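You operate a simulated robot arm through the tools that you are given. There is no shell and no other tool. Be economical: measure what you need, move in short steps, check, and stop when the job is done.

Carry out the task below with a simulated two-armed robot. There is one attempt and no reset: what you move stays moved.

## Task
Hold the valve, pull out the black plunger and push in the yellow one from the drawer.
Fine: black plunger in the red reject tray, drawer shut again.

The check looks at the end state, three seconds after you hand in, the way a careful person would. Anything else that was tipped, shoved, dropped, spilled or broken makes it a failure.

## Robot
Two 6-joint arms with two-finger parallel grippers on one trunk, on a base that drives. Base frame: it is fixed to the floor where the robot stands at the start and does not move with it; the origin is under the middle of the robot, x ahead of it, y to its left, z up. Lengths are in mm, angles in rad, forces in N, time in s.
The left shoulder is at the start at [70, 166, 1416], the right one opposite. Places, roughly: plungers drawer [500, 0, 700]; red reject tray [500, -400, 900]. Payload 3.91 kg a hand.
The TCP of each hand is the grasp point between the finger pads, 30 mm short of the fingertips. In the tool frame z runs along the fingers and y along their closing line. The gripper opens to 110 mm. The fingers are 20 mm wide and 10 mm thick; the gripper's body (48 by 112 mm) begins 55 mm behind the TCP.
Orientation is told as [roll, pitch, yaw] about the base's x, y, z axes, in that order, counted from this pose: with the fingers straight down and closing along the base's y, the tool's x points along the base's -x, its y along +y and its z along -z.

## Interface
- The arms move only by the tool drive_tool. It takes "left_rows", "right_rows" or both (then of equal length, played together; a hand with none holds still); each is a list of rows, each a list of 7 numbers: the shift along the tool's x, y, z in mm, then the turn, a rotation vector about the tool's x, y, z in rad, then the gripper command, from -1 (shut) to 1 (fully open), values between in proportion. In form: [[tx, ty, tz, rx, ry, rz, fingers], ...]. A call has 1 to 8 rows; each row is the pose to reach, as a shift and turn from the pose commanded when the call began, along the tool's axes at that moment. A row lasts 0.2 s, in which the tool goes at most 50 mm and 0.15 rad; a call with a longer step from one row to the next is refused whole, and so is a gripper value outside its range. A pose out of reach is approached as far as the arm can. The call stops where the force on the tool passes 80 N (or 10 N more than at its start, if that is more) or the arm is blocked; 0.2 s more then pass. The fingers move at their own pace (about 108 mm/s each) and stop on an object; they squeeze with about 26 N. The grip force told is the motor's: it shows also when the fingers shut on nothing. Time passes only in rows, and 0.2 s behind the last, so rows that repeat a pose let the fingers close. The reply holds the time, the measured pose of the TCP, the force on the tool along the base axes, the opening and the grip force, in the units named above and with some noise, with the torque about the TCP (base axes, N m) and any sound that the robot's microphone picked up.
- Cameras (640 x 400 px; columns grow to the right, rows downward): "scene" is now at [99, 28.6, 1600.3]; the picture's right is [0.51, -0.86, 0.00], its down [-0.80, -0.48, -0.36] and it looks along [0.31, 0.19, -0.93] (base axes); focal length 251 px, centre (320, 200). "left" rides on the left gripper at [77, -7, -114] in its tool frame; the picture's right is [0.09, 1.00, 0.00], its down [-0.80, 0.07, -0.59] and it looks along [-0.59, 0.05, 0.80] (tool axes); focal length 270 px, centre (320, 200). "right" rides on the right gripper at [77, 7, -114] in its tool frame; the picture's right is [-0.09, 1.00, 0.00], its down [-0.80, -0.07, -0.59] and it looks along [-0.59, -0.05, 0.80] (tool axes); focal length 270 px, centre (320, 200). There is no depth. A picture from a camera that has moved, and an enlarged one, comes with that camera's place and axes in the base frame and with its lens.
- capture(camera): a new picture of that camera. It takes no simulated time.
- lift_body(by): slides the trunk up (or, below 0, down) by that many mm; the arms and the scene camera ride with it, the base frame stays. It gives what a move gives, with no picture.
- base_move(legs): drives the robot by 1 to 6 legs, each [ahead, left, turn to the left] in mm, mm and rad, along the robot's own axes; the way and the turn of a leg run together, so that a leg with both is an arc; at most 1500 mm and 3.142 rad a leg. The arms and the cameras ride along, it lands a little off, and it stops where it bumps. It gives what a move gives.
- head_to(pan, tilt): turns the head with the scene camera to pan (to the left, within 1.501 rad either way) and tilt (down, from -0.506 to 1.204), counted from straight ahead of the robot. It gives what a move gives.
- inspect(camera, box): a new picture of the part [left, top, right, bottom] of that camera's present view, enlarged. It takes no simulated time.
- sign_off(): hands the job in; it is judged then, once.

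Go step by step. Nothing tells you exact positions but the pictures and the camera data: compare them with the known pose of the tool, close in by small moves and look again before you grip or let go. The budget is 120 turns and 92 pictures, counting those below and the enlarged ones. Unless the task says otherwise, let go and move clear before handing in, and close with one line.

The tools are called after ">>>" by a JSON object that holds its "method" and its "body". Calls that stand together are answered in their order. drive_tool: Moves the arms, as the interface text tells. Its arguments: {"type":"object","properties":{"left_rows":{"type":"array"},"right_rows":{"type":"array"}},"required":[]} The other tools are called the same way: lift_body (by) slides the trunk up or down; base_move (legs) drives the base; head_to (pan, tilt) turns the head that bears the scene camera; capture (camera) takes a picture; inspect (camera, box) takes an enlarged picture of a part of a camera's view; sign_off () hands the job in.

At the start:

```text
time: 0.0
left_ee_pos: [653.9, 226.3, 999.9]
left_tool_rot: [0.001, -0.001, 0.001]
left_ft_force: [-1.1, -0.1, 0.2]
left_wrist_torque: [0.03, -0.01, 0.01]
left_gripper_width: 110.0
left_gripper_force: 0.0
right_ee_pos: [585.6, -350.3, 999.6]
right_tool_rot: [0.0, 0.001, 0.002]
right_ft_force: [0.5, -0.7, 0.4]
right_wrist_torque: [0.02, 0.0, 0.05]
right_gripper_width: 110.2
right_gripper_force: 0.0
trunk travel left (down, up): [-911.0, 29.0]
robot x, y, heading: [-4.6, 0.6, -0.001]
head pan, tilt: [0.541, 1.201]
```

scene: 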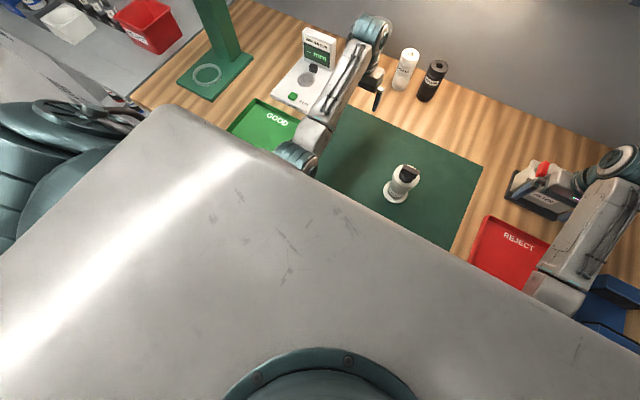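
right: 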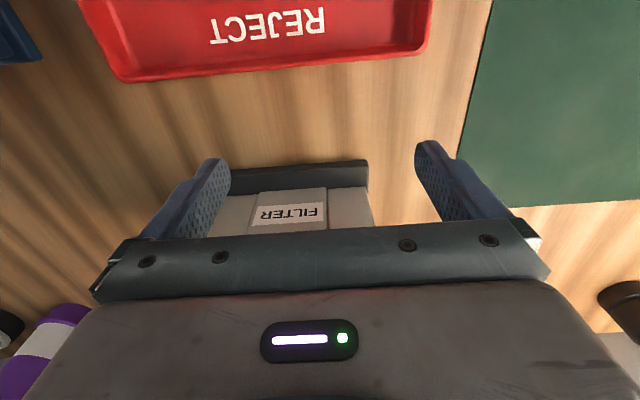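
left: 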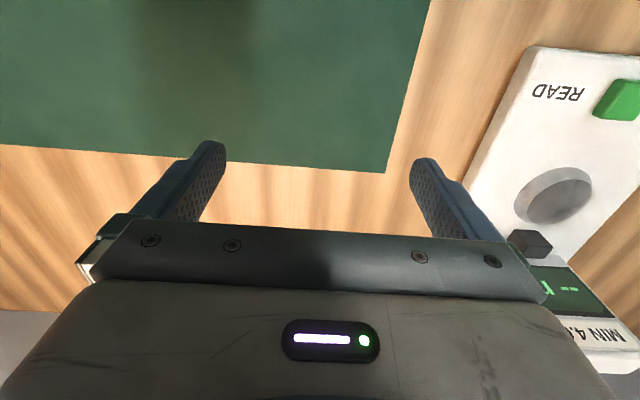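

The valve seems to be the white body with a black top on the green mat, and the red tray is to the right. The drawer isn't visible yet, so I'll take a look straight ahead and enlarge the valve.

>>> {"method": "inspect", "body": {"camera": "scene", "box": [340, 120, 500, 220]}}

>>> {"method": "head_to", "body": {"pan": 0.0, "tilt": 1.0}}

>>> {"method": "capture", "body": {"camera": "scene"}}

```text
4.00 times, centred on (420, 170) of scene
camera zoom: at [99.0, 28.6, 1600.3], right [0.51, -0.86, 0.0], down [-0.8, -0.48, -0.36], along [0.31, 0.19, -0.93], focal length 1004 px, centre (-80, 320)
```

zoom: 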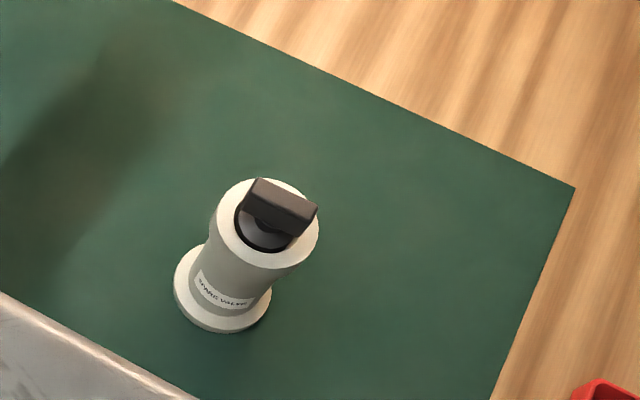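

```text
time: 1.0
left_ee_pos: [654.8, 225.8, 998.8]
left_tool_rot: [-0.001, -0.001, -0.001]
left_ft_force: [0.7, -0.3, 0.9]
left_wrist_torque: [-0.03, -0.03, 0.0]
left_gripper_width: 110.0
left_gripper_force: 0.0
right_ee_pos: [585.8, -350.2, 1000.8]
right_tool_rot: [0.001, 0.002, 0.0]
right_ft_force: [0.4, 0.4, 0.4]
right_wrist_torque: [-0.01, 0.0, -0.08]
right_gripper_width: 110.0
right_gripper_force: 0.0
trunk travel left (down, up): [-911.0, 29.0]
robot x, y, heading: [0.8, 0.0, -0.002]
head pan, tilt: [0.0, 1.0]
```

```text
87 pictures are left
camera scene: at [120.8, -0.3, 1612.9], right [0.0, -1.0, 0.0], down [-0.84, 0.0, -0.54], along [0.54, 0.0, -0.84], focal length 251 px, centre (320, 200)
```

scene: 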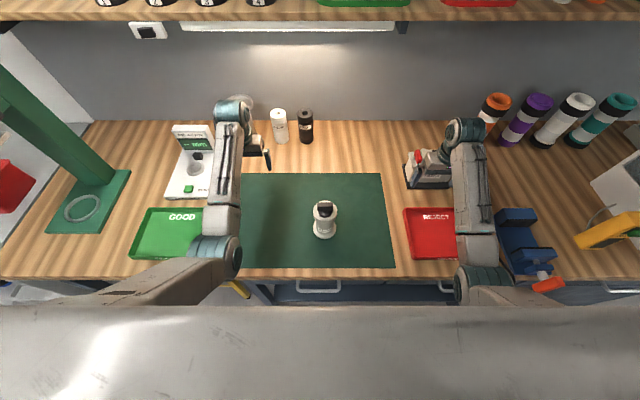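

The valve stands on the mat near x≈470, and drawer handles show under the table's front edge. I'll back away and look at the drawers.

>>> {"method": "base_move", "body": {"legs": [[-600, 0, 0]]}}

>>> {"method": "head_to", "body": {"pan": 0.0, "tilt": 0.75}}

>>> {"method": "capture", "body": {"camera": "scene"}}

```text
time: 4.3
left_ee_pos: [59.8, 223.0, 999.1]
left_tool_rot: [0.001, 0.001, -0.008]
left_ft_force: [-0.4, 0.1, -0.5]
left_wrist_torque: [-0.03, -0.01, -0.01]
left_gripper_width: 110.1
left_gripper_force: 0.0
right_ee_pos: [-10.3, -352.9, 998.9]
right_tool_rot: [0.0, 0.002, -0.006]
right_ft_force: [-0.1, 0.0, 0.2]
right_wrist_torque: [-0.02, -0.04, -0.01]
right_gripper_width: 110.2
right_gripper_force: 0.2
trunk travel left (down, up): [-911.0, 29.0]
robot x, y, heading: [-597.2, 1.6, -0.004]
head pan, tilt: [0.0, 1.0]
```

```text
time: 5.1
left_ee_pos: [58.1, 226.1, 999.8]
left_tool_rot: [-0.001, 0.001, -0.005]
left_ft_force: [0.5, -0.1, -0.7]
left_wrist_torque: [0.02, -0.01, 0.01]
left_gripper_width: 110.0
left_gripper_force: 0.0
right_ee_pos: [-11.3, -351.3, 1000.6]
right_tool_rot: [0.0, 0.0, -0.005]
right_ft_force: [-0.5, 0.0, -0.1]
right_wrist_torque: [0.01, -0.02, 0.02]
right_gripper_width: 110.1
right_gripper_force: 0.1
trunk travel left (down, up): [-911.0, 29.0]
robot x, y, heading: [-595.5, 2.2, -0.009]
head pan, tilt: [0.0, 0.75]
```

```text
86 pictures are left
camera scene: at [-462.3, 0.4, 1632.0], right [0.0, -1.0, 0.0], down [-0.68, 0.0, -0.73], along [0.73, 0.0, -0.68], focal length 251 px, centre (320, 200)
```

scene: 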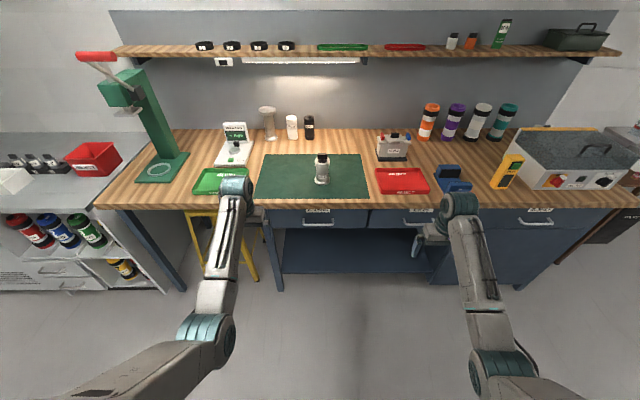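

>>> {"method": "inspect", "body": {"camera": "scene", "box": [240, 140, 440, 265]}}

>>> {"method": "inspect", "body": {"camera": "scene", "box": [420, 140, 620, 265]}}

>>> {"method": "inspect", "body": {"camera": "scene", "box": [290, 140, 354, 180]}}

```text
3.20 times, centred on (340, 202) of scene
camera zoom: at [-462.3, 0.4, 1632.0], right [0.0, -1.0, 0.0], down [-0.68, 0.0, -0.73], along [0.73, 0.0, -0.68], focal length 804 px, centre (256, 192)
```

zoom: 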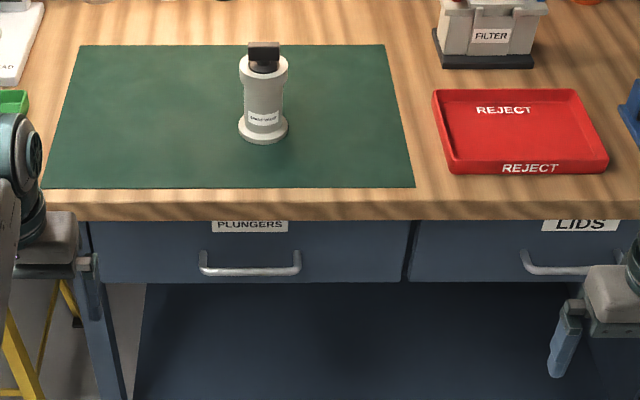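

```text
3.20 times, centred on (520, 202) of scene
camera zoom: at [-462.3, 0.4, 1632.0], right [0.0, -1.0, 0.0], down [-0.68, 0.0, -0.73], along [0.73, 0.0, -0.68], focal length 804 px, centre (-320, 192)
```

zoom: 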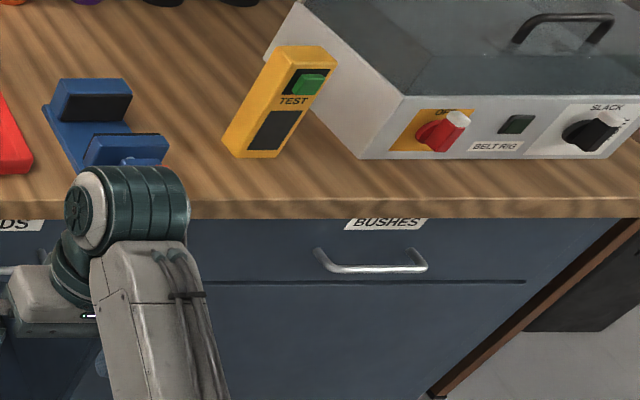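

```text
10.00 times, centred on (322, 160) of scene
camera zoom: at [-462.3, 0.4, 1632.0], right [0.0, -1.0, 0.0], down [-0.68, 0.0, -0.73], along [0.73, 0.0, -0.68], focal length 2511 px, centre (300, 600)
```

zoom: 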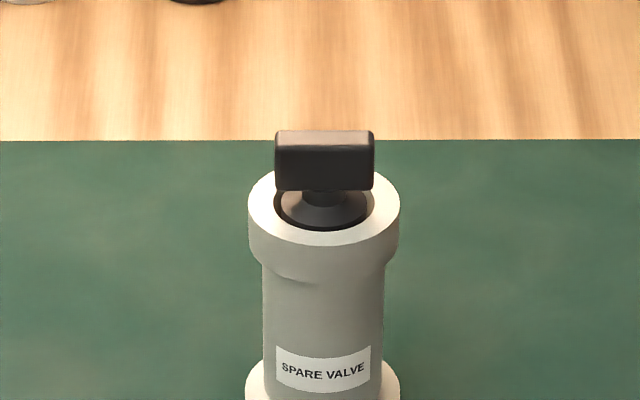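

The drawer labelled PLUNGERS is centred under the mat, with its handle near (290, 8, 792). Parallax puts the table top near z≈880. I'll rotate the right hand to face forward, closing vertically, to grip the handle.

>>> {"method": "drive_tool", "body": {"right_rows": [[0, 0, 0, -0.0741, -0.0741, 0.1059, 1], [0, 0, 0, -0.1482, -0.1482, 0.2118, 1], [0, 0, 0, -0.2223, -0.2223, 0.3177, 1], [0, 0, 0, -0.2964, -0.2964, 0.4236, 1], [0, 0, 0, -0.3705, -0.3705, 0.5295, 1], [0, 0, 0, -0.4446, -0.4446, 0.6354, 1], [0, 0, 0, -0.5187, -0.5187, 0.7413, 1], [0, 0, 0, -0.5928, -0.5928, 0.8472, 1]]}}

>>> {"method": "drive_tool", "body": {"right_rows": [[0, 0, 0, -0.0709, -0.0709, 0.1014, 1], [0, 0, 0, -0.1418, -0.1418, 0.2028, 1], [0, 0, 0, -0.2127, -0.2127, 0.3042, 1], [0, 0, 0, -0.2836, -0.2836, 0.4056, 1], [0, 0, 0, -0.3545, -0.3545, 0.507, 1]]}}

>>> {"method": "capture", "body": {"camera": "scene"}}

>>> {"method": "capture", "body": {"camera": "right"}}

```text
time: 6.9
left_ee_pos: [58.6, 223.1, 999.7]
left_tool_rot: [-0.002, 0.0, -0.004]
left_ft_force: [-0.8, 0.6, -0.7]
left_wrist_torque: [0.01, -0.04, 0.03]
left_gripper_width: 109.8
left_gripper_force: 0.1
right_ee_pos: [-11.5, -352.8, 999.9]
right_tool_rot: [0.786, -0.243, -1.004]
right_ft_force: [0.3, 0.1, -1.0]
right_wrist_torque: [0.01, -0.02, 0.03]
right_gripper_width: 110.0
right_gripper_force: 0.1
trunk travel left (down, up): [-911.0, 29.0]
robot x, y, heading: [-593.1, -0.9, -0.005]
head pan, tilt: [0.0, 0.75]
```

```text
time: 8.1
left_ee_pos: [59.0, 224.3, 999.1]
left_tool_rot: [0.0, -0.001, -0.005]
left_ft_force: [0.5, 0.3, 0.3]
left_wrist_torque: [-0.01, -0.01, 0.02]
left_gripper_width: 109.9
left_gripper_force: 0.2
right_ee_pos: [-11.9, -351.8, 1000.2]
right_tool_rot: [1.222, 0.0, -1.576]
right_ft_force: [0.1, -0.1, -0.5]
right_wrist_torque: [0.01, -0.01, 0.04]
right_gripper_width: 110.1
right_gripper_force: 0.0
trunk travel left (down, up): [-911.0, 29.0]
robot x, y, heading: [-595.8, 2.2, -0.006]
head pan, tilt: [0.0, 0.75]
```

```text
82 pictures are left
camera scene: at [-462.2, 1.3, 1632.1], right [0.0, -1.0, 0.0], down [-0.68, 0.0, -0.73], along [0.73, 0.0, -0.68], focal length 251 px, centre (320, 200)
```

scene: 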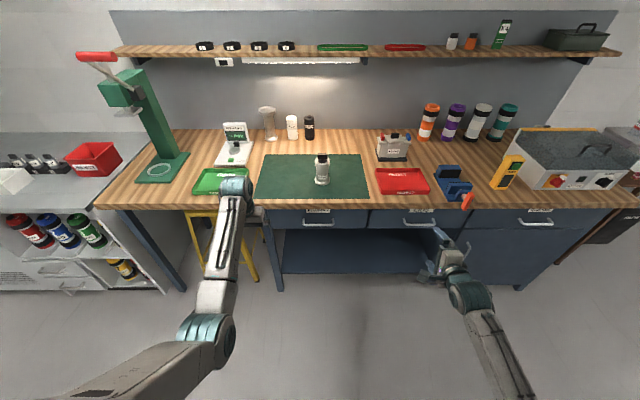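

```text
81 pictures are left
camera right: at [-116.6, -273.0, 1046.9], right [0.34, -0.09, 0.94], down [-0.59, -0.8, 0.14], along [0.73, -0.6, -0.32], focal length 270 px, centre (320, 200)
```

right: 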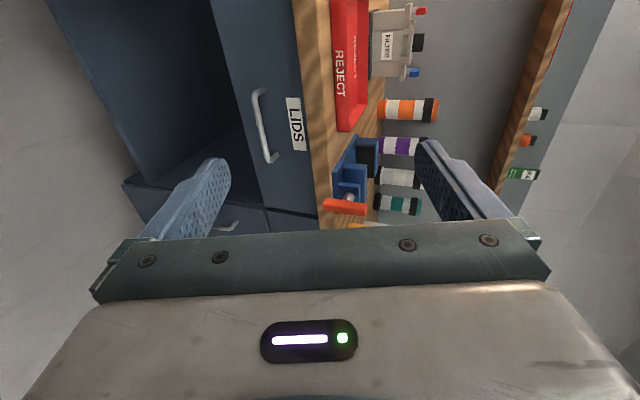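

The right hand now faces forward and is tilted 20° down. I'll move it in front of the plungers drawer while still well clear of it.

>>> {"method": "drive_tool", "body": {"right_rows": [[42, -23, 8.4, 0, 0, 0, 1], [85, -46, 16.8, 0, 0, 0, 1], [127, -69, 25.1, 0, 0, 0, 1], [170, -92, 33.5, 0, 0, 0, 1], [212, -115, 41.9, 0, 0, 0, 1], [255, -138, 50.2, 0, 0, 0, 1], [297, -161, 58.6, 0, 0, 0, 1], [340, -185, 67, 0, 0, 0, 1]]}}

>>> {"method": "capture", "body": {"camera": "right"}}

>>> {"method": "capture", "body": {"camera": "scene"}}

```text
time: 10.0
left_ee_pos: [58.9, 224.8, 998.8]
left_tool_rot: [0.001, 0.001, -0.003]
left_ft_force: [0.0, 1.5, 0.5]
left_wrist_torque: [-0.02, 0.0, -0.01]
left_gripper_width: 110.0
left_gripper_force: 0.0
right_ee_pos: [-23.7, -113.5, 793.9]
right_tool_rot: [1.182, -0.147, -1.568]
right_ft_force: [-0.1, 0.2, -0.2]
right_wrist_torque: [-0.03, 0.01, -0.02]
right_gripper_width: 110.1
right_gripper_force: 0.1
right hand out of reach, approached as far as the arm can: row 8
trunk travel left (down, up): [-911.0, 29.0]
robot x, y, heading: [-594.4, 6.3, -0.003]
head pan, tilt: [0.0, 0.75]
stopped in row 8 (right hand): the arm was blocked; the commanded pose is now the measured one
```

```text
80 pictures are left
camera right: at [-127.6, -29.8, 833.4], right [0.38, 0.05, 0.92], down [-0.57, -0.77, 0.27], along [0.73, -0.63, -0.26], focal length 270 px, centre (320, 200)
```

right: 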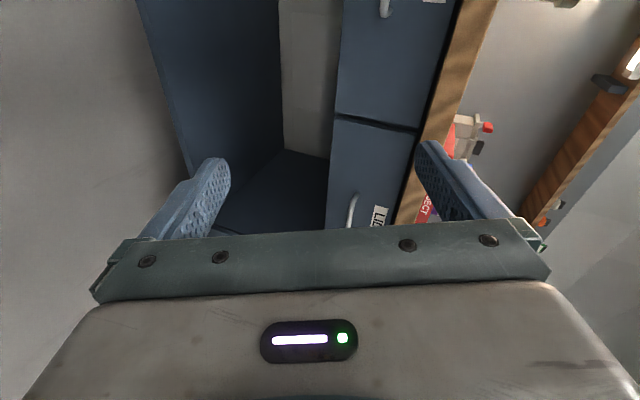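

```text
79 pictures are left
camera scene: at [-461.8, 1.0, 1632.0], right [0.0, -1.0, 0.0], down [-0.68, 0.0, -0.73], along [0.73, 0.0, -0.68], focal length 251 px, centre (320, 200)
```

scene: 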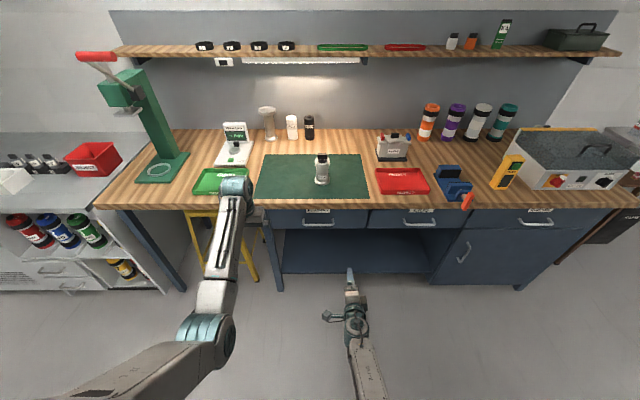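

The arm runs out of reach because the trunk is high relative to the handle. I'll lower the trunk 250 mm, with the hands in free space, and then correct the hand.

>>> {"method": "lift_body", "body": {"by": -250}}

>>> {"method": "drive_tool", "body": {"right_rows": [[10, 45, -16, -0.01, 0.013, 0.034, 1], [25, 85, -32, -0.02, 0.027, 0.069, 1], [40, 125, -47, -0.03, 0.04, 0.103, 1], [55, 165, -62, -0.04, 0.053, 0.137, 1], [75, 200, -75, -0.04, 0.053, 0.137, 1], [100, 233, -85, -0.04, 0.053, 0.137, 1]]}}

```text
time: 12.6
left_ee_pos: [58.4, 223.9, 749.8]
left_tool_rot: [0.002, 0.0, -0.005]
left_ft_force: [-1.8, -0.5, -0.9]
left_wrist_torque: [-0.02, -0.01, 0.02]
left_gripper_width: 110.0
left_gripper_force: 0.1
right_ee_pos: [-24.4, -113.6, 544.3]
right_tool_rot: [1.182, -0.144, -1.566]
right_ft_force: [0.3, -0.7, -0.2]
right_wrist_torque: [0.0, 0.05, -0.01]
right_gripper_width: 110.2
right_gripper_force: 0.1
trunk travel left (down, up): [-661.0, 279.0]
robot x, y, heading: [-597.2, 1.4, -0.006]
head pan, tilt: [0.0, 0.75]
```

```text
time: 13.3
left_ee_pos: [59.1, 224.5, 749.2]
left_tool_rot: [0.0, 0.002, -0.003]
left_ft_force: [0.0, 0.5, -0.1]
left_wrist_torque: [0.01, -0.01, 0.0]
left_gripper_width: 109.9
left_gripper_force: 0.0
right_ee_pos: [-12.9, -142.0, 641.1]
right_tool_rot: [1.223, -0.198, -1.554]
right_ft_force: [-0.9, 0.7, 0.3]
right_wrist_torque: [-0.02, 0.02, 0.04]
right_gripper_width: 110.0
right_gripper_force: 0.0
right hand out of reach, approached as far as the arm can: row 3
trunk travel left (down, up): [-661.0, 279.0]
robot x, y, heading: [-594.4, 4.8, -0.003]
head pan, tilt: [0.0, 0.75]
stopped in row 3 (right hand): the arm was blocked; the commanded pose is now the measured one
```

Still at the edge of reach, so I'll pull the hand in toward the robot while raising it.

>>> {"method": "drive_tool", "body": {"right_rows": [[0, 0, -45, 0, 0, 0, 1], [0, 0, -90, 0, 0, 0, 1], [0, 0, -135, 0, 0, 0, 1], [0, 0, -180, 0, 0, 0, 1], [0, 45, -190, 0, 0, 0, 1], [0, 80, -200, 0, 0.02, 0.06, 1], [20, 110, -210, 0, 0.05, 0.13, 1], [40, 120, -210, 0, 0.07, 0.185, 1]]}}

```text
time: 14.3
left_ee_pos: [58.7, 222.0, 750.7]
left_tool_rot: [0.002, -0.002, -0.004]
left_ft_force: [0.7, 0.0, -0.2]
left_wrist_torque: [0.0, -0.04, -0.03]
left_gripper_width: 109.8
left_gripper_force: 0.0
right_ee_pos: [-146.6, -177.1, 687.2]
right_tool_rot: [1.244, -0.351, -1.48]
right_ft_force: [0.1, -0.5, 0.5]
right_wrist_torque: [-0.01, 0.02, 0.02]
right_gripper_width: 110.1
right_gripper_force: 0.1
right hand out of reach, approached as far as the arm can: row 4
trunk travel left (down, up): [-661.0, 279.0]
robot x, y, heading: [-591.4, 3.1, -0.005]
head pan, tilt: [0.0, 0.75]
stopped in row 4 (right hand): the arm was blocked; the commanded pose is now the measured one
```

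Forward-pointing poses near the centre line hit a joint limit, but they worked out at the right. I'll return the hand to its own side and bring the robot left instead, raising and retracting the left hand first.

>>> {"method": "drive_tool", "body": {"right_rows": [[-34, 9, 9, 0.009, 0.0046, 0.06, 1], [-69, 19, 18, 0.018, 0.009, 0.12, 1], [-103, 28, 28, 0.027, 0.0137, 0.18, 1], [-138, 38, 37, 0.037, 0.018, 0.24, 1], [-172, 47, 46, 0.046, 0.023, 0.3, 1], [-207, 57, 55, 0.055, 0.0275, 0.361, 1], [-207, 57, 55, 0.055, 0.0275, 0.361, 1], [-207, 57, 55, 0.055, 0.0275, 0.361, 1]], "left_rows": [[25, 0, -40, 0, 0, 0, 1], [50, 0, -80, 0, 0, 0, 1], [75, 0, -120, 0, 0, 0, 1], [100, 0, -160, 0, 0, 0, 1], [125, 0, -200, 0, 0, 0, 1], [150, 0, -240, 0, 0, 0, 1], [175, 0, -280, 0, 0, 0, 1], [200, 0, -320, 0, 0, 0, 1]]}}

```text
time: 16.1
left_ee_pos: [45.8, 224.6, 774.9]
left_tool_rot: [0.001, -0.003, -0.006]
left_ft_force: [-0.6, -0.6, 0.0]
left_wrist_torque: [-0.03, 0.04, 0.0]
left_gripper_width: 110.1
left_gripper_force: 0.1
left hand out of reach, approached as far as the arm can: row 1, 2, 3, 4, 5, 6, 7, 8
right_ee_pos: [-55.1, -352.1, 793.8]
right_tool_rot: [1.204, 0.001, -1.577]
right_ft_force: [1.1, -0.8, 0.6]
right_wrist_torque: [0.0, 0.02, 0.02]
right_gripper_width: 110.0
right_gripper_force: 0.0
trunk travel left (down, up): [-661.0, 279.0]
robot x, y, heading: [-599.2, 0.9, -0.004]
head pan, tilt: [0.0, 0.75]
```

The left hand can't rise, so I'll just retract it horizontally to stay behind the table edge.

>>> {"method": "drive_tool", "body": {"left_rows": [[45, 0, 10, 0, 0, 0, 1], [90, 0, 10, 0, 0, 0, 1], [135, 0, 10, 0, 0, 0, 1], [180, 0, 10, 0, 0, 0, 1], [225, 0, 10, 0, 0, 0, 1]]}}

>>> {"method": "base_move", "body": {"legs": [[0, 360, 0.004]]}}

>>> {"method": "head_to", "body": {"pan": -0.5, "tilt": 0.65}}

>>> {"method": "capture", "body": {"camera": "scene"}}

>>> {"method": "capture", "body": {"camera": "right"}}

```text
time: 17.3
left_ee_pos: [-186.5, 212.4, 706.5]
left_tool_rot: [0.002, -0.011, -0.006]
left_ft_force: [-0.5, -0.5, -0.3]
left_wrist_torque: [0.01, 0.01, 0.0]
left_gripper_width: 110.4
left_gripper_force: 0.1
left hand out of reach, approached as far as the arm can: row 1, 2, 3, 4, 5
right_ee_pos: [-57.6, -351.0, 794.4]
right_tool_rot: [1.206, -0.001, -1.577]
right_ft_force: [-0.3, 0.3, 0.9]
right_wrist_torque: [0.01, 0.05, -0.01]
right_gripper_width: 109.9
right_gripper_force: 0.0
trunk travel left (down, up): [-661.0, 279.0]
robot x, y, heading: [-597.0, 0.6, -0.004]
head pan, tilt: [0.0, 0.75]
```

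```text
time: 19.6
left_ee_pos: [-182.1, 575.9, 705.8]
left_tool_rot: [0.0, -0.008, -0.007]
left_ft_force: [0.0, 0.5, 0.6]
left_wrist_torque: [-0.01, 0.03, 0.0]
left_gripper_width: 110.1
left_gripper_force: 0.1
right_ee_pos: [-54.7, 12.3, 794.2]
right_tool_rot: [1.203, -0.001, -1.581]
right_ft_force: [-0.1, -0.3, 0.1]
right_wrist_torque: [-0.02, 0.0, -0.03]
right_gripper_width: 109.8
right_gripper_force: 0.2
trunk travel left (down, up): [-661.0, 279.0]
robot x, y, heading: [-594.3, 361.3, -0.004]
head pan, tilt: [0.0, 0.75]
```

```text
time: 20.5
left_ee_pos: [-181.4, 577.3, 706.0]
left_tool_rot: [0.002, -0.009, -0.008]
left_ft_force: [1.4, -0.4, 0.1]
left_wrist_torque: [0.05, 0.01, 0.0]
left_gripper_width: 110.1
left_gripper_force: 0.0
right_ee_pos: [-56.2, 12.7, 793.5]
right_tool_rot: [1.205, -0.001, -1.578]
right_ft_force: [0.9, 0.3, 0.3]
right_wrist_torque: [-0.01, 0.0, -0.01]
right_gripper_width: 110.1
right_gripper_force: 0.0
trunk travel left (down, up): [-661.0, 279.0]
robot x, y, heading: [-595.4, 366.8, -0.01]
head pan, tilt: [-0.499, 0.649]
```

```text
78 pictures are left
camera scene: at [-466.6, 323.3, 1390.6], right [-0.48, -0.88, 0.0], down [-0.53, 0.29, -0.8], along [0.7, -0.39, -0.6], focal length 251 px, centre (320, 200)
```

scene: 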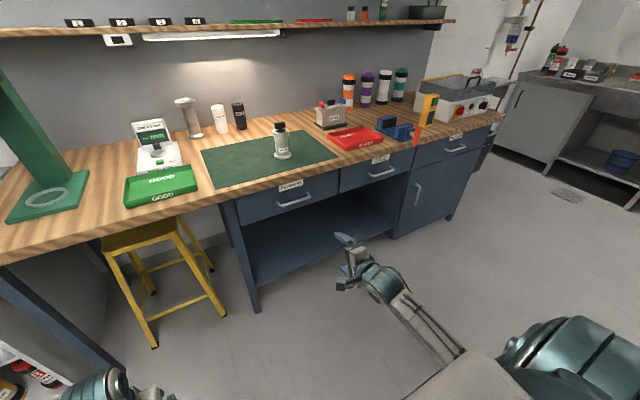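

```text
77 pictures are left
camera right: at [-158.8, 91.1, 842.0], right [0.36, -0.09, 0.93], down [-0.59, -0.8, 0.15], along [0.73, -0.6, -0.34], focal length 270 px, centre (320, 200)
```

right: 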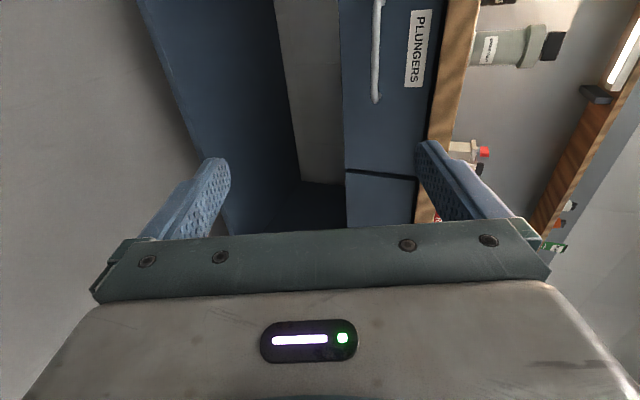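

The hand is lined up in y with the drawer handle, and triangulation suggests x≈320, z≈750. I'll drive forward 200 mm and lower the hand to measure it from closer.

>>> {"method": "base_move", "body": {"legs": [[200, 0, 0.006]]}}

>>> {"method": "capture", "body": {"camera": "right"}}

>>> {"method": "head_to", "body": {"pan": -0.6, "tilt": 0.75}}

>>> {"method": "capture", "body": {"camera": "scene"}}

```text
time: 22.1
left_ee_pos: [17.7, 578.7, 705.8]
left_tool_rot: [0.0, -0.009, -0.001]
left_ft_force: [0.5, 0.3, -0.1]
left_wrist_torque: [-0.02, -0.01, 0.0]
left_gripper_width: 110.0
left_gripper_force: 0.1
right_ee_pos: [147.2, 14.5, 794.8]
right_tool_rot: [1.204, -0.003, -1.574]
right_ft_force: [0.1, -0.8, -0.3]
right_wrist_torque: [0.01, -0.01, 0.02]
right_gripper_width: 109.9
right_gripper_force: 0.0
trunk travel left (down, up): [-661.0, 279.0]
robot x, y, heading: [-391.9, 365.1, 0.001]
head pan, tilt: [-0.499, 0.649]
```

```text
76 pictures are left
camera right: at [43.0, 92.4, 841.7], right [0.36, -0.09, 0.93], down [-0.58, -0.8, 0.15], along [0.73, -0.6, -0.34], focal length 270 px, centre (320, 200)
```

right: 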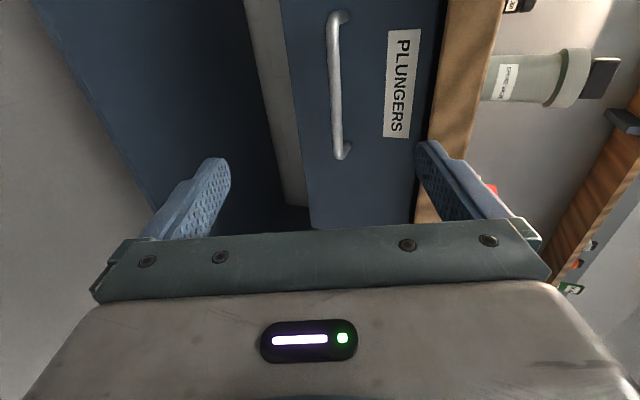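

```text
time: 22.8
left_ee_pos: [19.0, 578.5, 705.8]
left_tool_rot: [0.002, -0.009, 0.0]
left_ft_force: [0.0, -0.2, -0.5]
left_wrist_torque: [0.0, 0.0, -0.04]
left_gripper_width: 110.1
left_gripper_force: 0.1
right_ee_pos: [147.3, 14.8, 793.5]
right_tool_rot: [1.204, -0.002, -1.574]
right_ft_force: [-0.1, 0.4, -0.4]
right_wrist_torque: [-0.04, 0.0, 0.0]
right_gripper_width: 109.9
right_gripper_force: 0.1
trunk travel left (down, up): [-661.0, 279.0]
robot x, y, heading: [-393.9, 365.7, 0.002]
head pan, tilt: [-0.6, 0.75]
```

```text
75 pictures are left
camera scene: at [-273.9, 317.8, 1382.0], right [-0.57, -0.82, 0.0], down [-0.56, 0.39, -0.73], along [0.6, -0.41, -0.68], focal length 251 px, centre (320, 200)
```

scene: 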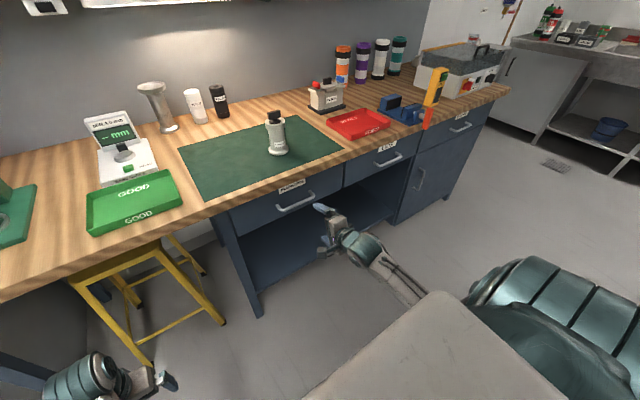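

The handle triangulates to about (334, 8, 743). I'll lower the hand to that height, drive forward part-way and check again.

>>> {"method": "drive_tool", "body": {"right_rows": [[-3, -23, 9, 0, 0, 0, 1], [-6, -45, 17, 0, 0, 0, 1]]}}

>>> {"method": "base_move", "body": {"legs": [[110, 0, 0]]}}

>>> {"method": "capture", "body": {"camera": "right"}}

>>> {"method": "inspect", "body": {"camera": "scene", "box": [240, 150, 400, 250]}}

```text
time: 23.4
left_ee_pos: [18.5, 579.4, 706.2]
left_tool_rot: [0.003, -0.008, -0.002]
left_ft_force: [0.8, 0.0, 0.0]
left_wrist_torque: [-0.04, -0.04, 0.03]
left_gripper_width: 110.2
left_gripper_force: 0.0
right_ee_pos: [146.7, 8.8, 745.9]
right_tool_rot: [1.205, 0.001, -1.575]
right_ft_force: [0.8, -0.6, -0.2]
right_wrist_torque: [-0.03, -0.01, 0.02]
right_gripper_width: 110.2
right_gripper_force: 0.2
trunk travel left (down, up): [-661.0, 279.0]
robot x, y, heading: [-391.3, 369.5, 0.004]
head pan, tilt: [-0.6, 0.75]
```

```text
time: 24.6
left_ee_pos: [127.5, 576.6, 705.6]
left_tool_rot: [0.002, -0.009, -0.002]
left_ft_force: [-0.2, -1.4, 0.2]
left_wrist_torque: [0.01, 0.02, 0.04]
left_gripper_width: 110.2
left_gripper_force: 0.1
right_ee_pos: [255.7, 6.6, 745.0]
right_tool_rot: [1.205, -0.002, -1.576]
right_ft_force: [1.6, 0.2, 0.5]
right_wrist_torque: [0.01, -0.01, -0.01]
right_gripper_width: 110.0
right_gripper_force: 0.0
trunk travel left (down, up): [-661.0, 279.0]
robot x, y, heading: [-283.9, 364.2, -0.006]
head pan, tilt: [-0.6, 0.75]
```

```text
74 pictures are left
camera right: at [151.5, 85.1, 794.4], right [0.36, -0.09, 0.93], down [-0.59, -0.8, 0.15], along [0.73, -0.6, -0.34], focal length 270 px, centre (320, 200)
```

right: 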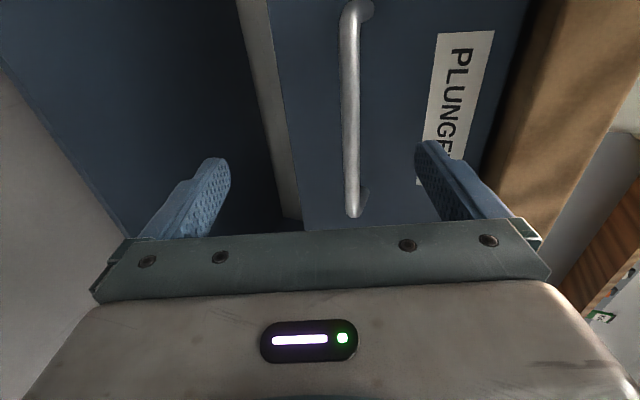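

```text
4.00 times, centred on (320, 200) of scene
camera zoom: at [-164.8, 317.2, 1382.0], right [-0.57, -0.82, 0.0], down [-0.56, 0.39, -0.73], along [0.6, -0.42, -0.68], focal length 1004 px, centre (320, 200)
```

zoom: 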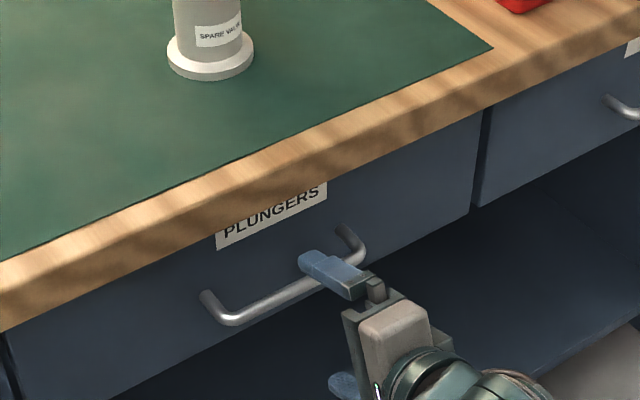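

The bar is at about (320, 8, 746). I'll narrow the opening, advance around the bar and close.

>>> {"method": "drive_tool", "body": {"right_rows": [[0, 0, 0, 0, 0, 0, 0.1], [0, 0, 0, 0, 0, 0, 0.1], [1, 9, 24, 0, 0, 0, 0.1], [1, 20, 48, 0, 0, 0, 0.1]]}}

>>> {"method": "capture", "body": {"camera": "right"}}

>>> {"method": "inspect", "body": {"camera": "scene", "box": [270, 180, 350, 230]}}

```text
time: 25.6
left_ee_pos: [127.9, 577.0, 706.0]
left_tool_rot: [0.002, -0.009, -0.003]
left_ft_force: [1.2, 0.4, -0.3]
left_wrist_torque: [0.0, -0.02, 0.02]
left_gripper_width: 110.1
left_gripper_force: 0.1
right_ee_pos: [306.1, 7.6, 748.3]
right_tool_rot: [1.206, -0.001, -1.578]
right_ft_force: [0.6, -0.2, -0.2]
right_wrist_torque: [-0.05, -0.02, 0.0]
right_gripper_width: 60.5
right_gripper_force: 0.1
trunk travel left (down, up): [-661.0, 279.0]
robot x, y, heading: [-285.9, 366.1, -0.004]
head pan, tilt: [-0.6, 0.75]
```

```text
72 pictures are left
camera right: at [202.6, 86.8, 795.5], right [0.36, -0.09, 0.93], down [-0.59, -0.8, 0.15], along [0.73, -0.6, -0.34], focal length 270 px, centre (320, 200)
```

right: 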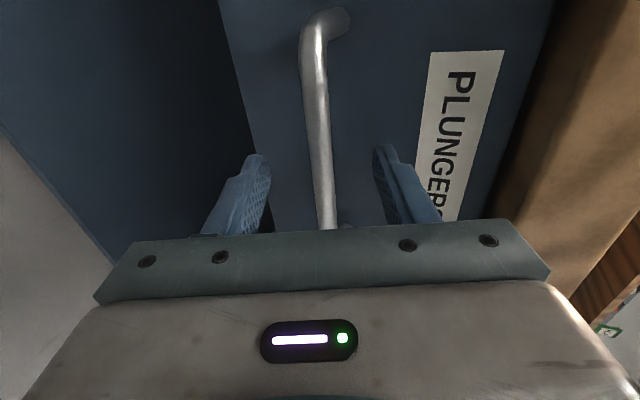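

```text
8.00 times, centred on (310, 205) of scene
camera zoom: at [-164.3, 317.2, 1381.9], right [-0.57, -0.82, 0.0], down [-0.56, 0.39, -0.73], along [0.6, -0.42, -0.68], focal length 2009 px, centre (400, 160)
```

zoom: 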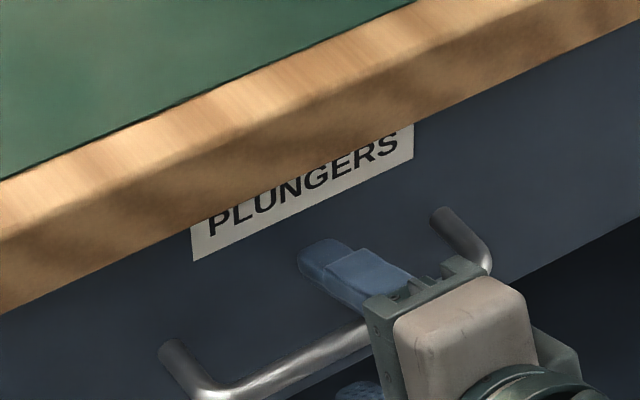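

The bar is centred between the fingers, so I'll close on it.

>>> {"method": "drive_tool", "body": {"right_rows": [[0, 0, 0, 0, 0, 0, -1], [0, 0, 0, 0, 0, 0, -1], [0, 0, 0, 0, 0, 0, -1]]}}

```text
time: 26.4
left_ee_pos: [127.0, 576.6, 706.6]
left_tool_rot: [0.001, -0.009, -0.004]
left_ft_force: [0.4, -0.2, -0.5]
left_wrist_torque: [-0.01, 0.05, -0.01]
left_gripper_width: 109.8
left_gripper_force: 0.1
right_ee_pos: [306.2, 7.4, 750.6]
right_tool_rot: [1.208, -0.002, -1.576]
right_ft_force: [2.3, -5.1, 10.0]
right_wrist_torque: [-0.17, -0.15, 0.13]
right_gripper_width: 11.7
right_gripper_force: 45.3
trunk travel left (down, up): [-661.0, 279.0]
robot x, y, heading: [-281.3, 362.9, -0.004]
head pan, tilt: [-0.6, 0.75]
```

Gripped the 12 mm bar. I'll pull the drawer out by driving back 220 mm.

>>> {"method": "base_move", "body": {"legs": [[-220, 0, 0.004]]}}

>>> {"method": "head_to", "body": {"pan": -0.7, "tilt": 0.8}}

>>> {"method": "capture", "body": {"camera": "scene"}}

```text
time: 28.1
left_ee_pos: [-95.8, 577.4, 707.5]
left_tool_rot: [0.005, -0.012, 0.003]
left_ft_force: [0.2, 0.1, -0.6]
left_wrist_torque: [-0.01, 0.01, -0.02]
left_gripper_width: 109.8
left_gripper_force: 0.1
right_ee_pos: [87.1, 10.5, 749.3]
right_tool_rot: [1.209, -0.001, -1.571]
right_ft_force: [2.6, -41.9, 22.9]
right_wrist_torque: [-0.53, -0.28, -0.83]
right_gripper_width: 11.8
right_gripper_force: 44.7
trunk travel left (down, up): [-661.0, 279.0]
robot x, y, heading: [-504.2, 365.7, -0.0]
head pan, tilt: [-0.6, 0.75]
```

```text
time: 28.8
left_ee_pos: [-93.8, 578.7, 707.0]
left_tool_rot: [0.003, -0.011, 0.002]
left_ft_force: [-0.2, -0.2, 0.1]
left_wrist_torque: [0.0, 0.02, 0.02]
left_gripper_width: 110.0
left_gripper_force: 0.0
right_ee_pos: [88.6, 10.7, 749.5]
right_tool_rot: [1.211, -0.003, -1.57]
right_ft_force: [2.0, -19.5, 9.9]
right_wrist_torque: [-0.58, -0.16, -1.37]
right_gripper_width: 11.5
right_gripper_force: 44.5
trunk travel left (down, up): [-661.0, 279.0]
robot x, y, heading: [-503.8, 364.6, 0.001]
head pan, tilt: [-0.7, 0.799]
```

```text
70 pictures are left
camera scene: at [-392.4, 310.5, 1378.1], right [-0.64, -0.77, 0.0], down [-0.55, 0.46, -0.7], along [0.53, -0.45, -0.72], focal length 251 px, centre (320, 200)
```

scene: 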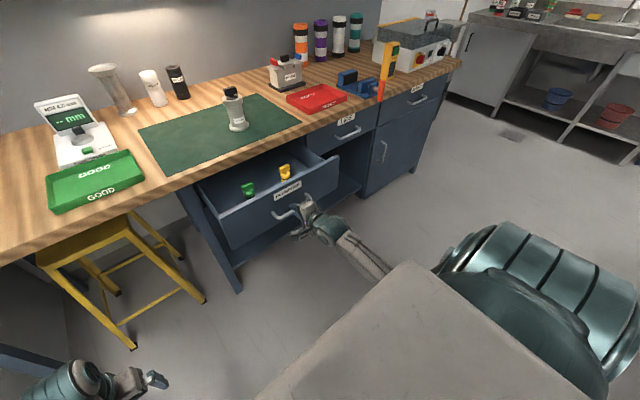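

The drawer is open with a green and a yellow plunger in it. I'll look closer.

>>> {"method": "inspect", "body": {"camera": "scene", "box": [210, 140, 350, 228]}}

>>> {"method": "drive_tool", "body": {"right_rows": [[0, 0, 0, 0, 0, 0, 0.1], [0, 0, 0, 0, 0, 0, 0.1], [0, 0, -45, 0, 0, 0, 0.1], [0, -10, -90, 0, 0, 0, 0.1]]}}

>>> {"method": "capture", "body": {"camera": "right"}}

```text
4.55 times, centred on (280, 184) of scene
camera zoom: at [-392.4, 310.5, 1378.1], right [-0.64, -0.77, 0.0], down [-0.55, 0.46, -0.7], along [0.53, -0.45, -0.72], focal length 1141 px, centre (502, 273)
```

zoom: 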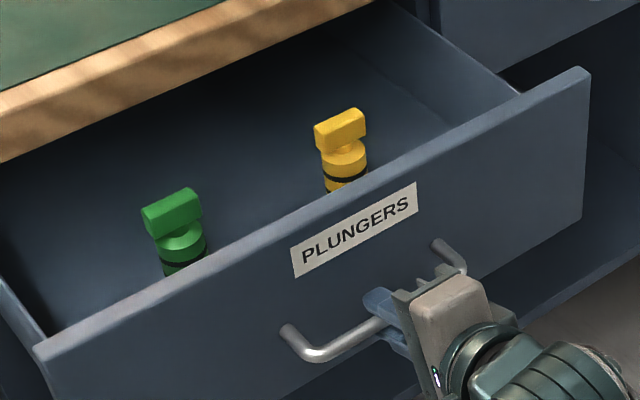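

```text
time: 29.8
left_ee_pos: [-94.7, 580.0, 706.0]
left_tool_rot: [0.002, -0.011, 0.004]
left_ft_force: [-0.1, 0.8, 0.3]
left_wrist_torque: [-0.02, 0.0, -0.03]
left_gripper_width: 110.4
left_gripper_force: 0.1
right_ee_pos: [-0.2, 11.6, 773.7]
right_tool_rot: [1.208, -0.003, -1.57]
right_ft_force: [0.2, 0.5, -0.1]
right_wrist_torque: [0.03, 0.04, 0.04]
right_gripper_width: 60.3
right_gripper_force: 0.0
trunk travel left (down, up): [-661.0, 279.0]
robot x, y, heading: [-504.5, 369.0, 0.002]
head pan, tilt: [-0.7, 0.799]
```

```text
68 pictures are left
camera right: at [-104.5, 88.6, 820.9], right [0.35, -0.08, 0.93], down [-0.58, -0.8, 0.15], along [0.73, -0.59, -0.33], focal length 270 px, centre (320, 200)
```

right: 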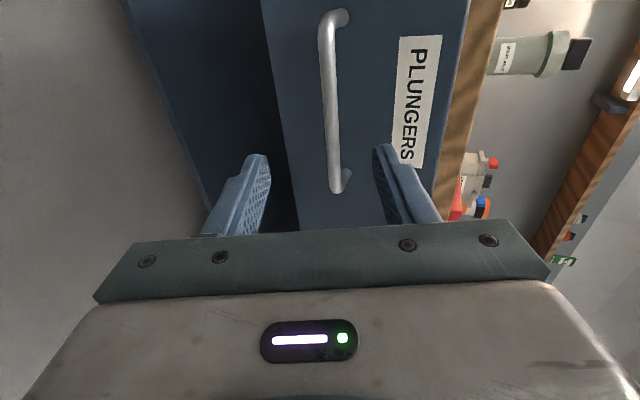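

The yellow plunger stands at about (270, −74), upright with the T-grip roughly along y like the valve's. Next I'll raise the trunk fully, turn the right hand back down, and re-centre the robot.

>>> {"method": "lift_body", "body": {"by": 278}}

>>> {"method": "drive_tool", "body": {"right_rows": [[0, 0, 0, 0.0741, 0.0741, -0.1059, 1], [0, 0, 0, 0.1482, 0.1482, -0.2118, 1], [0, 0, 0, 0.2223, 0.2223, -0.3177, 1], [0, 0, 0, 0.2964, 0.2964, -0.4236, 1], [0, 0, 0, 0.3705, 0.3705, -0.5295, 1], [0, 0, 0, 0.4446, 0.4446, -0.6354, 1], [0, 0, 0, 0.5187, 0.5187, -0.7413, 1], [0, 0, 0, 0.5928, 0.5928, -0.8472, 1]]}}

>>> {"method": "drive_tool", "body": {"right_rows": [[0, 0, 0, 0.0709, 0.0709, -0.1014, 1], [0, 0, 0, 0.1418, 0.1418, -0.2028, 1], [0, 0, 0, 0.2127, 0.2127, -0.3042, 1], [0, 0, 0, 0.2836, 0.2836, -0.4056, 1], [0, 0, 0, 0.3545, 0.3545, -0.507, 1], [0, 0, 0, 0.3545, 0.3545, -0.507, 1]]}}

>>> {"method": "base_move", "body": {"legs": [[0, -365, 0]]}}

>>> {"method": "head_to", "body": {"pan": 0, "tilt": 0.85}}

>>> {"method": "capture", "body": {"camera": "scene"}}

```text
time: 32.6
left_ee_pos: [-94.5, 579.9, 984.3]
left_tool_rot: [0.001, -0.008, 0.004]
left_ft_force: [0.4, 0.1, 0.4]
left_wrist_torque: [0.03, -0.02, 0.01]
left_gripper_width: 110.0
left_gripper_force: 0.0
right_ee_pos: [2.0, 10.0, 1050.8]
right_tool_rot: [1.205, -0.003, -1.572]
right_ft_force: [-0.3, 0.8, 0.3]
right_wrist_torque: [-0.01, 0.02, -0.04]
right_gripper_width: 60.6
right_gripper_force: 0.0
trunk travel left (down, up): [-939.0, 1.0]
robot x, y, heading: [-500.5, 367.8, 0.004]
head pan, tilt: [-0.7, 0.799]
```

```text
time: 34.4
left_ee_pos: [-91.9, 579.9, 984.4]
left_tool_rot: [0.003, -0.007, 0.001]
left_ft_force: [0.2, 0.2, -0.6]
left_wrist_torque: [0.0, 0.02, -0.01]
left_gripper_width: 109.9
left_gripper_force: 0.0
right_ee_pos: [2.1, 11.5, 1049.9]
right_tool_rot: [0.426, -0.232, -0.568]
right_ft_force: [0.4, 0.5, 0.3]
right_wrist_torque: [-0.01, -0.02, -0.01]
right_gripper_width: 110.0
right_gripper_force: 0.1
trunk travel left (down, up): [-939.0, 1.0]
robot x, y, heading: [-503.7, 369.0, -0.002]
head pan, tilt: [-0.7, 0.799]
```

```text
time: 35.8
left_ee_pos: [-94.6, 579.0, 984.4]
left_tool_rot: [0.002, -0.009, 0.004]
left_ft_force: [1.0, -0.7, -0.7]
left_wrist_torque: [-0.01, 0.01, 0.0]
left_gripper_width: 110.0
left_gripper_force: 0.1
right_ee_pos: [1.9, -4.2, 1020.9]
right_tool_rot: [-0.003, 0.008, 0.003]
right_ft_force: [0.1, -0.9, -0.3]
right_wrist_torque: [0.0, 0.0, 0.0]
right_gripper_width: 110.0
right_gripper_force: 0.1
right hand out of reach, approached as far as the arm can: row 5, 6
trunk travel left (down, up): [-939.0, 1.0]
robot x, y, heading: [-507.1, 363.5, 0.001]
head pan, tilt: [-0.7, 0.799]
```

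```text
time: 38.1
left_ee_pos: [-92.0, 211.5, 983.4]
left_tool_rot: [0.0, -0.009, 0.002]
left_ft_force: [0.0, 0.2, -0.7]
left_wrist_torque: [-0.02, -0.02, 0.01]
left_gripper_width: 109.9
left_gripper_force: 0.1
right_ee_pos: [3.4, -372.2, 1021.4]
right_tool_rot: [-0.002, 0.009, -0.002]
right_ft_force: [0.2, -0.1, 0.3]
right_wrist_torque: [-0.02, -0.01, -0.02]
right_gripper_width: 110.2
right_gripper_force: 0.0
trunk travel left (down, up): [-939.0, 1.0]
robot x, y, heading: [-502.4, -2.2, -0.001]
head pan, tilt: [-0.7, 0.799]
```

```text
time: 39.2
left_ee_pos: [-93.7, 211.1, 984.3]
left_tool_rot: [0.004, -0.01, 0.002]
left_ft_force: [-0.1, 0.5, -1.0]
left_wrist_torque: [-0.01, -0.02, -0.03]
left_gripper_width: 109.9
left_gripper_force: 0.1
right_ee_pos: [2.6, -374.8, 1022.1]
right_tool_rot: [-0.002, 0.008, -0.003]
right_ft_force: [-0.7, -0.1, -1.0]
right_wrist_torque: [0.0, -0.05, 0.0]
right_gripper_width: 110.3
right_gripper_force: 0.1
trunk travel left (down, up): [-939.0, 1.0]
robot x, y, heading: [-505.0, -7.1, -0.003]
head pan, tilt: [0.0, 0.85]
```

```text
67 pictures are left
camera scene: at [-374.5, -3.2, 1652.0], right [0.0, -1.0, 0.0], down [-0.75, 0.0, -0.66], along [0.66, 0.0, -0.75], focal length 251 px, centre (320, 200)
```

scene: 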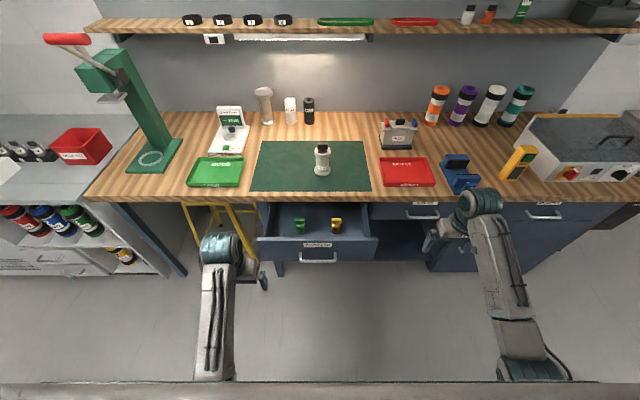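

The yellow plunger is at about (268, −72) with its top at z≈782. I'll drive in to x≈−250 and bring the right hand above the plunger, tool down.

>>> {"method": "base_move", "body": {"legs": [[250, 5, 0.003]]}}

>>> {"method": "drive_tool", "body": {"right_rows": [[0, 45, 5, 0, 0, 0, 1], [0, 90, 10, 0, 0, 0, 1], [0, 135, 15, 0, 0, 0, 1], [0, 180, 20, 0, 0, 0, 1], [0, 225, 25, 0, 0, 0, 1], [0, 270, 50, 0, 0, 0, 1], [0, 303, 85, 0, 0, 0, 1], [0, 303, 100, 0, 0, 0, 1]]}}

>>> {"method": "capture", "body": {"camera": "right"}}

>>> {"method": "head_to", "body": {"pan": 0, "tilt": 1.0}}

>>> {"method": "capture", "body": {"camera": "scene"}}

```text
time: 41.0
left_ee_pos: [158.7, 219.4, 984.9]
left_tool_rot: [0.001, -0.01, 0.01]
left_ft_force: [-1.6, 0.4, 0.6]
left_wrist_torque: [0.03, -0.02, 0.0]
left_gripper_width: 109.9
left_gripper_force: 0.0
right_ee_pos: [259.5, -364.9, 1021.7]
right_tool_rot: [-0.001, 0.006, 0.005]
right_ft_force: [-0.7, -0.2, -0.3]
right_wrist_torque: [-0.01, -0.01, 0.02]
right_gripper_width: 110.0
right_gripper_force: 0.0
trunk travel left (down, up): [-939.0, 1.0]
robot x, y, heading: [-251.6, 5.8, 0.014]
head pan, tilt: [0.0, 0.85]
```

```text
refused: row 6 steps farther than a row can; nothing moved
```

```text
66 pictures are left
camera right: at [183.0, -356.7, 1138.2], right [0.08, 1.0, 0.0], down [0.81, -0.07, 0.59], along [0.59, -0.05, -0.81], focal length 270 px, centre (320, 200)
```

right: 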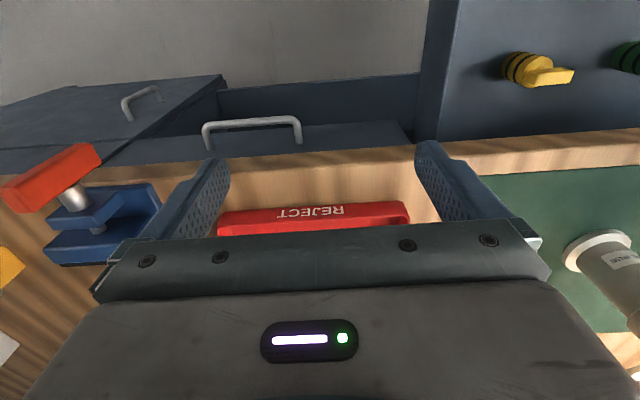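

```text
time: 41.7
left_ee_pos: [160.4, 220.2, 984.4]
left_tool_rot: [0.002, -0.01, 0.009]
left_ft_force: [-0.5, 0.2, 0.2]
left_wrist_torque: [0.04, 0.0, -0.02]
left_gripper_width: 110.0
left_gripper_force: 0.0
right_ee_pos: [260.5, -364.3, 1021.4]
right_tool_rot: [0.0, 0.009, 0.005]
right_ft_force: [0.2, 0.4, -0.2]
right_wrist_torque: [0.02, 0.01, 0.02]
right_gripper_width: 110.2
right_gripper_force: 0.1
trunk travel left (down, up): [-939.0, 1.0]
robot x, y, heading: [-249.7, 5.4, 0.008]
head pan, tilt: [0.0, 1.0]
```

```text
65 pictures are left
camera scene: at [-127.4, 3.5, 1640.9], right [0.01, -1.0, 0.0], down [-0.84, -0.01, -0.54], along [0.54, 0.0, -0.84], focal length 251 px, centre (320, 200)
```

scene: 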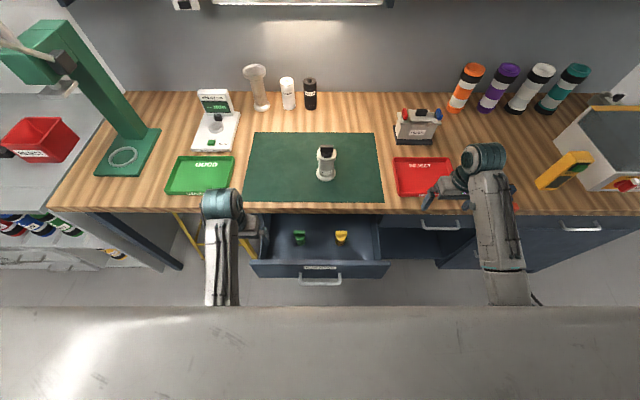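

Now I'll move the right hand over the yellow plunger in smaller steps.

>>> {"method": "drive_tool", "body": {"right_rows": [[0, 42, 0, 0, 0, 0, 1], [0, 84, 0, 0, 0, 0, 1], [0, 126, 5, 0, 0, 0, 1], [0, 168, 15, 0, 0, 0, 1], [0, 210, 30, 0, 0, 0, 1], [0, 250, 50, 0, 0, 0, 1], [-5, 288, 75, 0, 0, 0, 1], [-5, 292, 100, 0, 0, 0, 1]]}}

>>> {"method": "capture", "body": {"camera": "right"}}

>>> {"method": "inspect", "body": {"camera": "scene", "box": [270, 190, 430, 290]}}

```text
time: 43.5
left_ee_pos: [159.9, 220.5, 982.8]
left_tool_rot: [-0.001, -0.009, 0.007]
left_ft_force: [0.6, -0.3, -0.7]
left_wrist_torque: [0.01, -0.02, 0.01]
left_gripper_width: 109.9
left_gripper_force: 0.1
right_ee_pos: [273.6, -156.4, 920.6]
right_tool_rot: [-0.135, -0.007, -0.019]
right_ft_force: [-0.2, -0.1, 0.1]
right_wrist_torque: [-0.04, -0.01, 0.0]
right_gripper_width: 109.9
right_gripper_force: 0.1
right hand out of reach, approached as far as the arm can: row 1, 2, 3, 4
trunk travel left (down, up): [-939.0, 1.0]
robot x, y, heading: [-247.0, 1.0, 0.004]
head pan, tilt: [0.0, 1.0]
stopped in row 8 (right hand): the arm was blocked; the commanded pose is now the measured one
```

```text
64 pictures are left
camera right: at [196.5, -131.0, 1033.6], right [0.11, 0.99, -0.13], down [0.8, 0.0, 0.6], along [0.59, -0.17, -0.79], focal length 270 px, centre (320, 200)
```

right: 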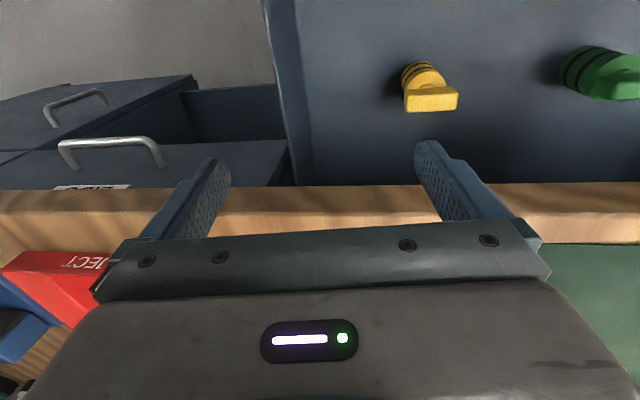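

```text
4.00 times, centred on (350, 240) of scene
camera zoom: at [-127.9, 4.3, 1640.9], right [0.01, -1.0, 0.0], down [-0.84, -0.01, -0.54], along [0.54, 0.0, -0.84], focal length 1004 px, centre (200, 40)
```

zoom: 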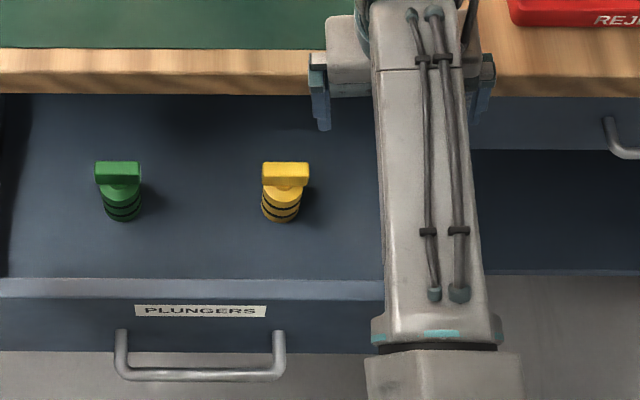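

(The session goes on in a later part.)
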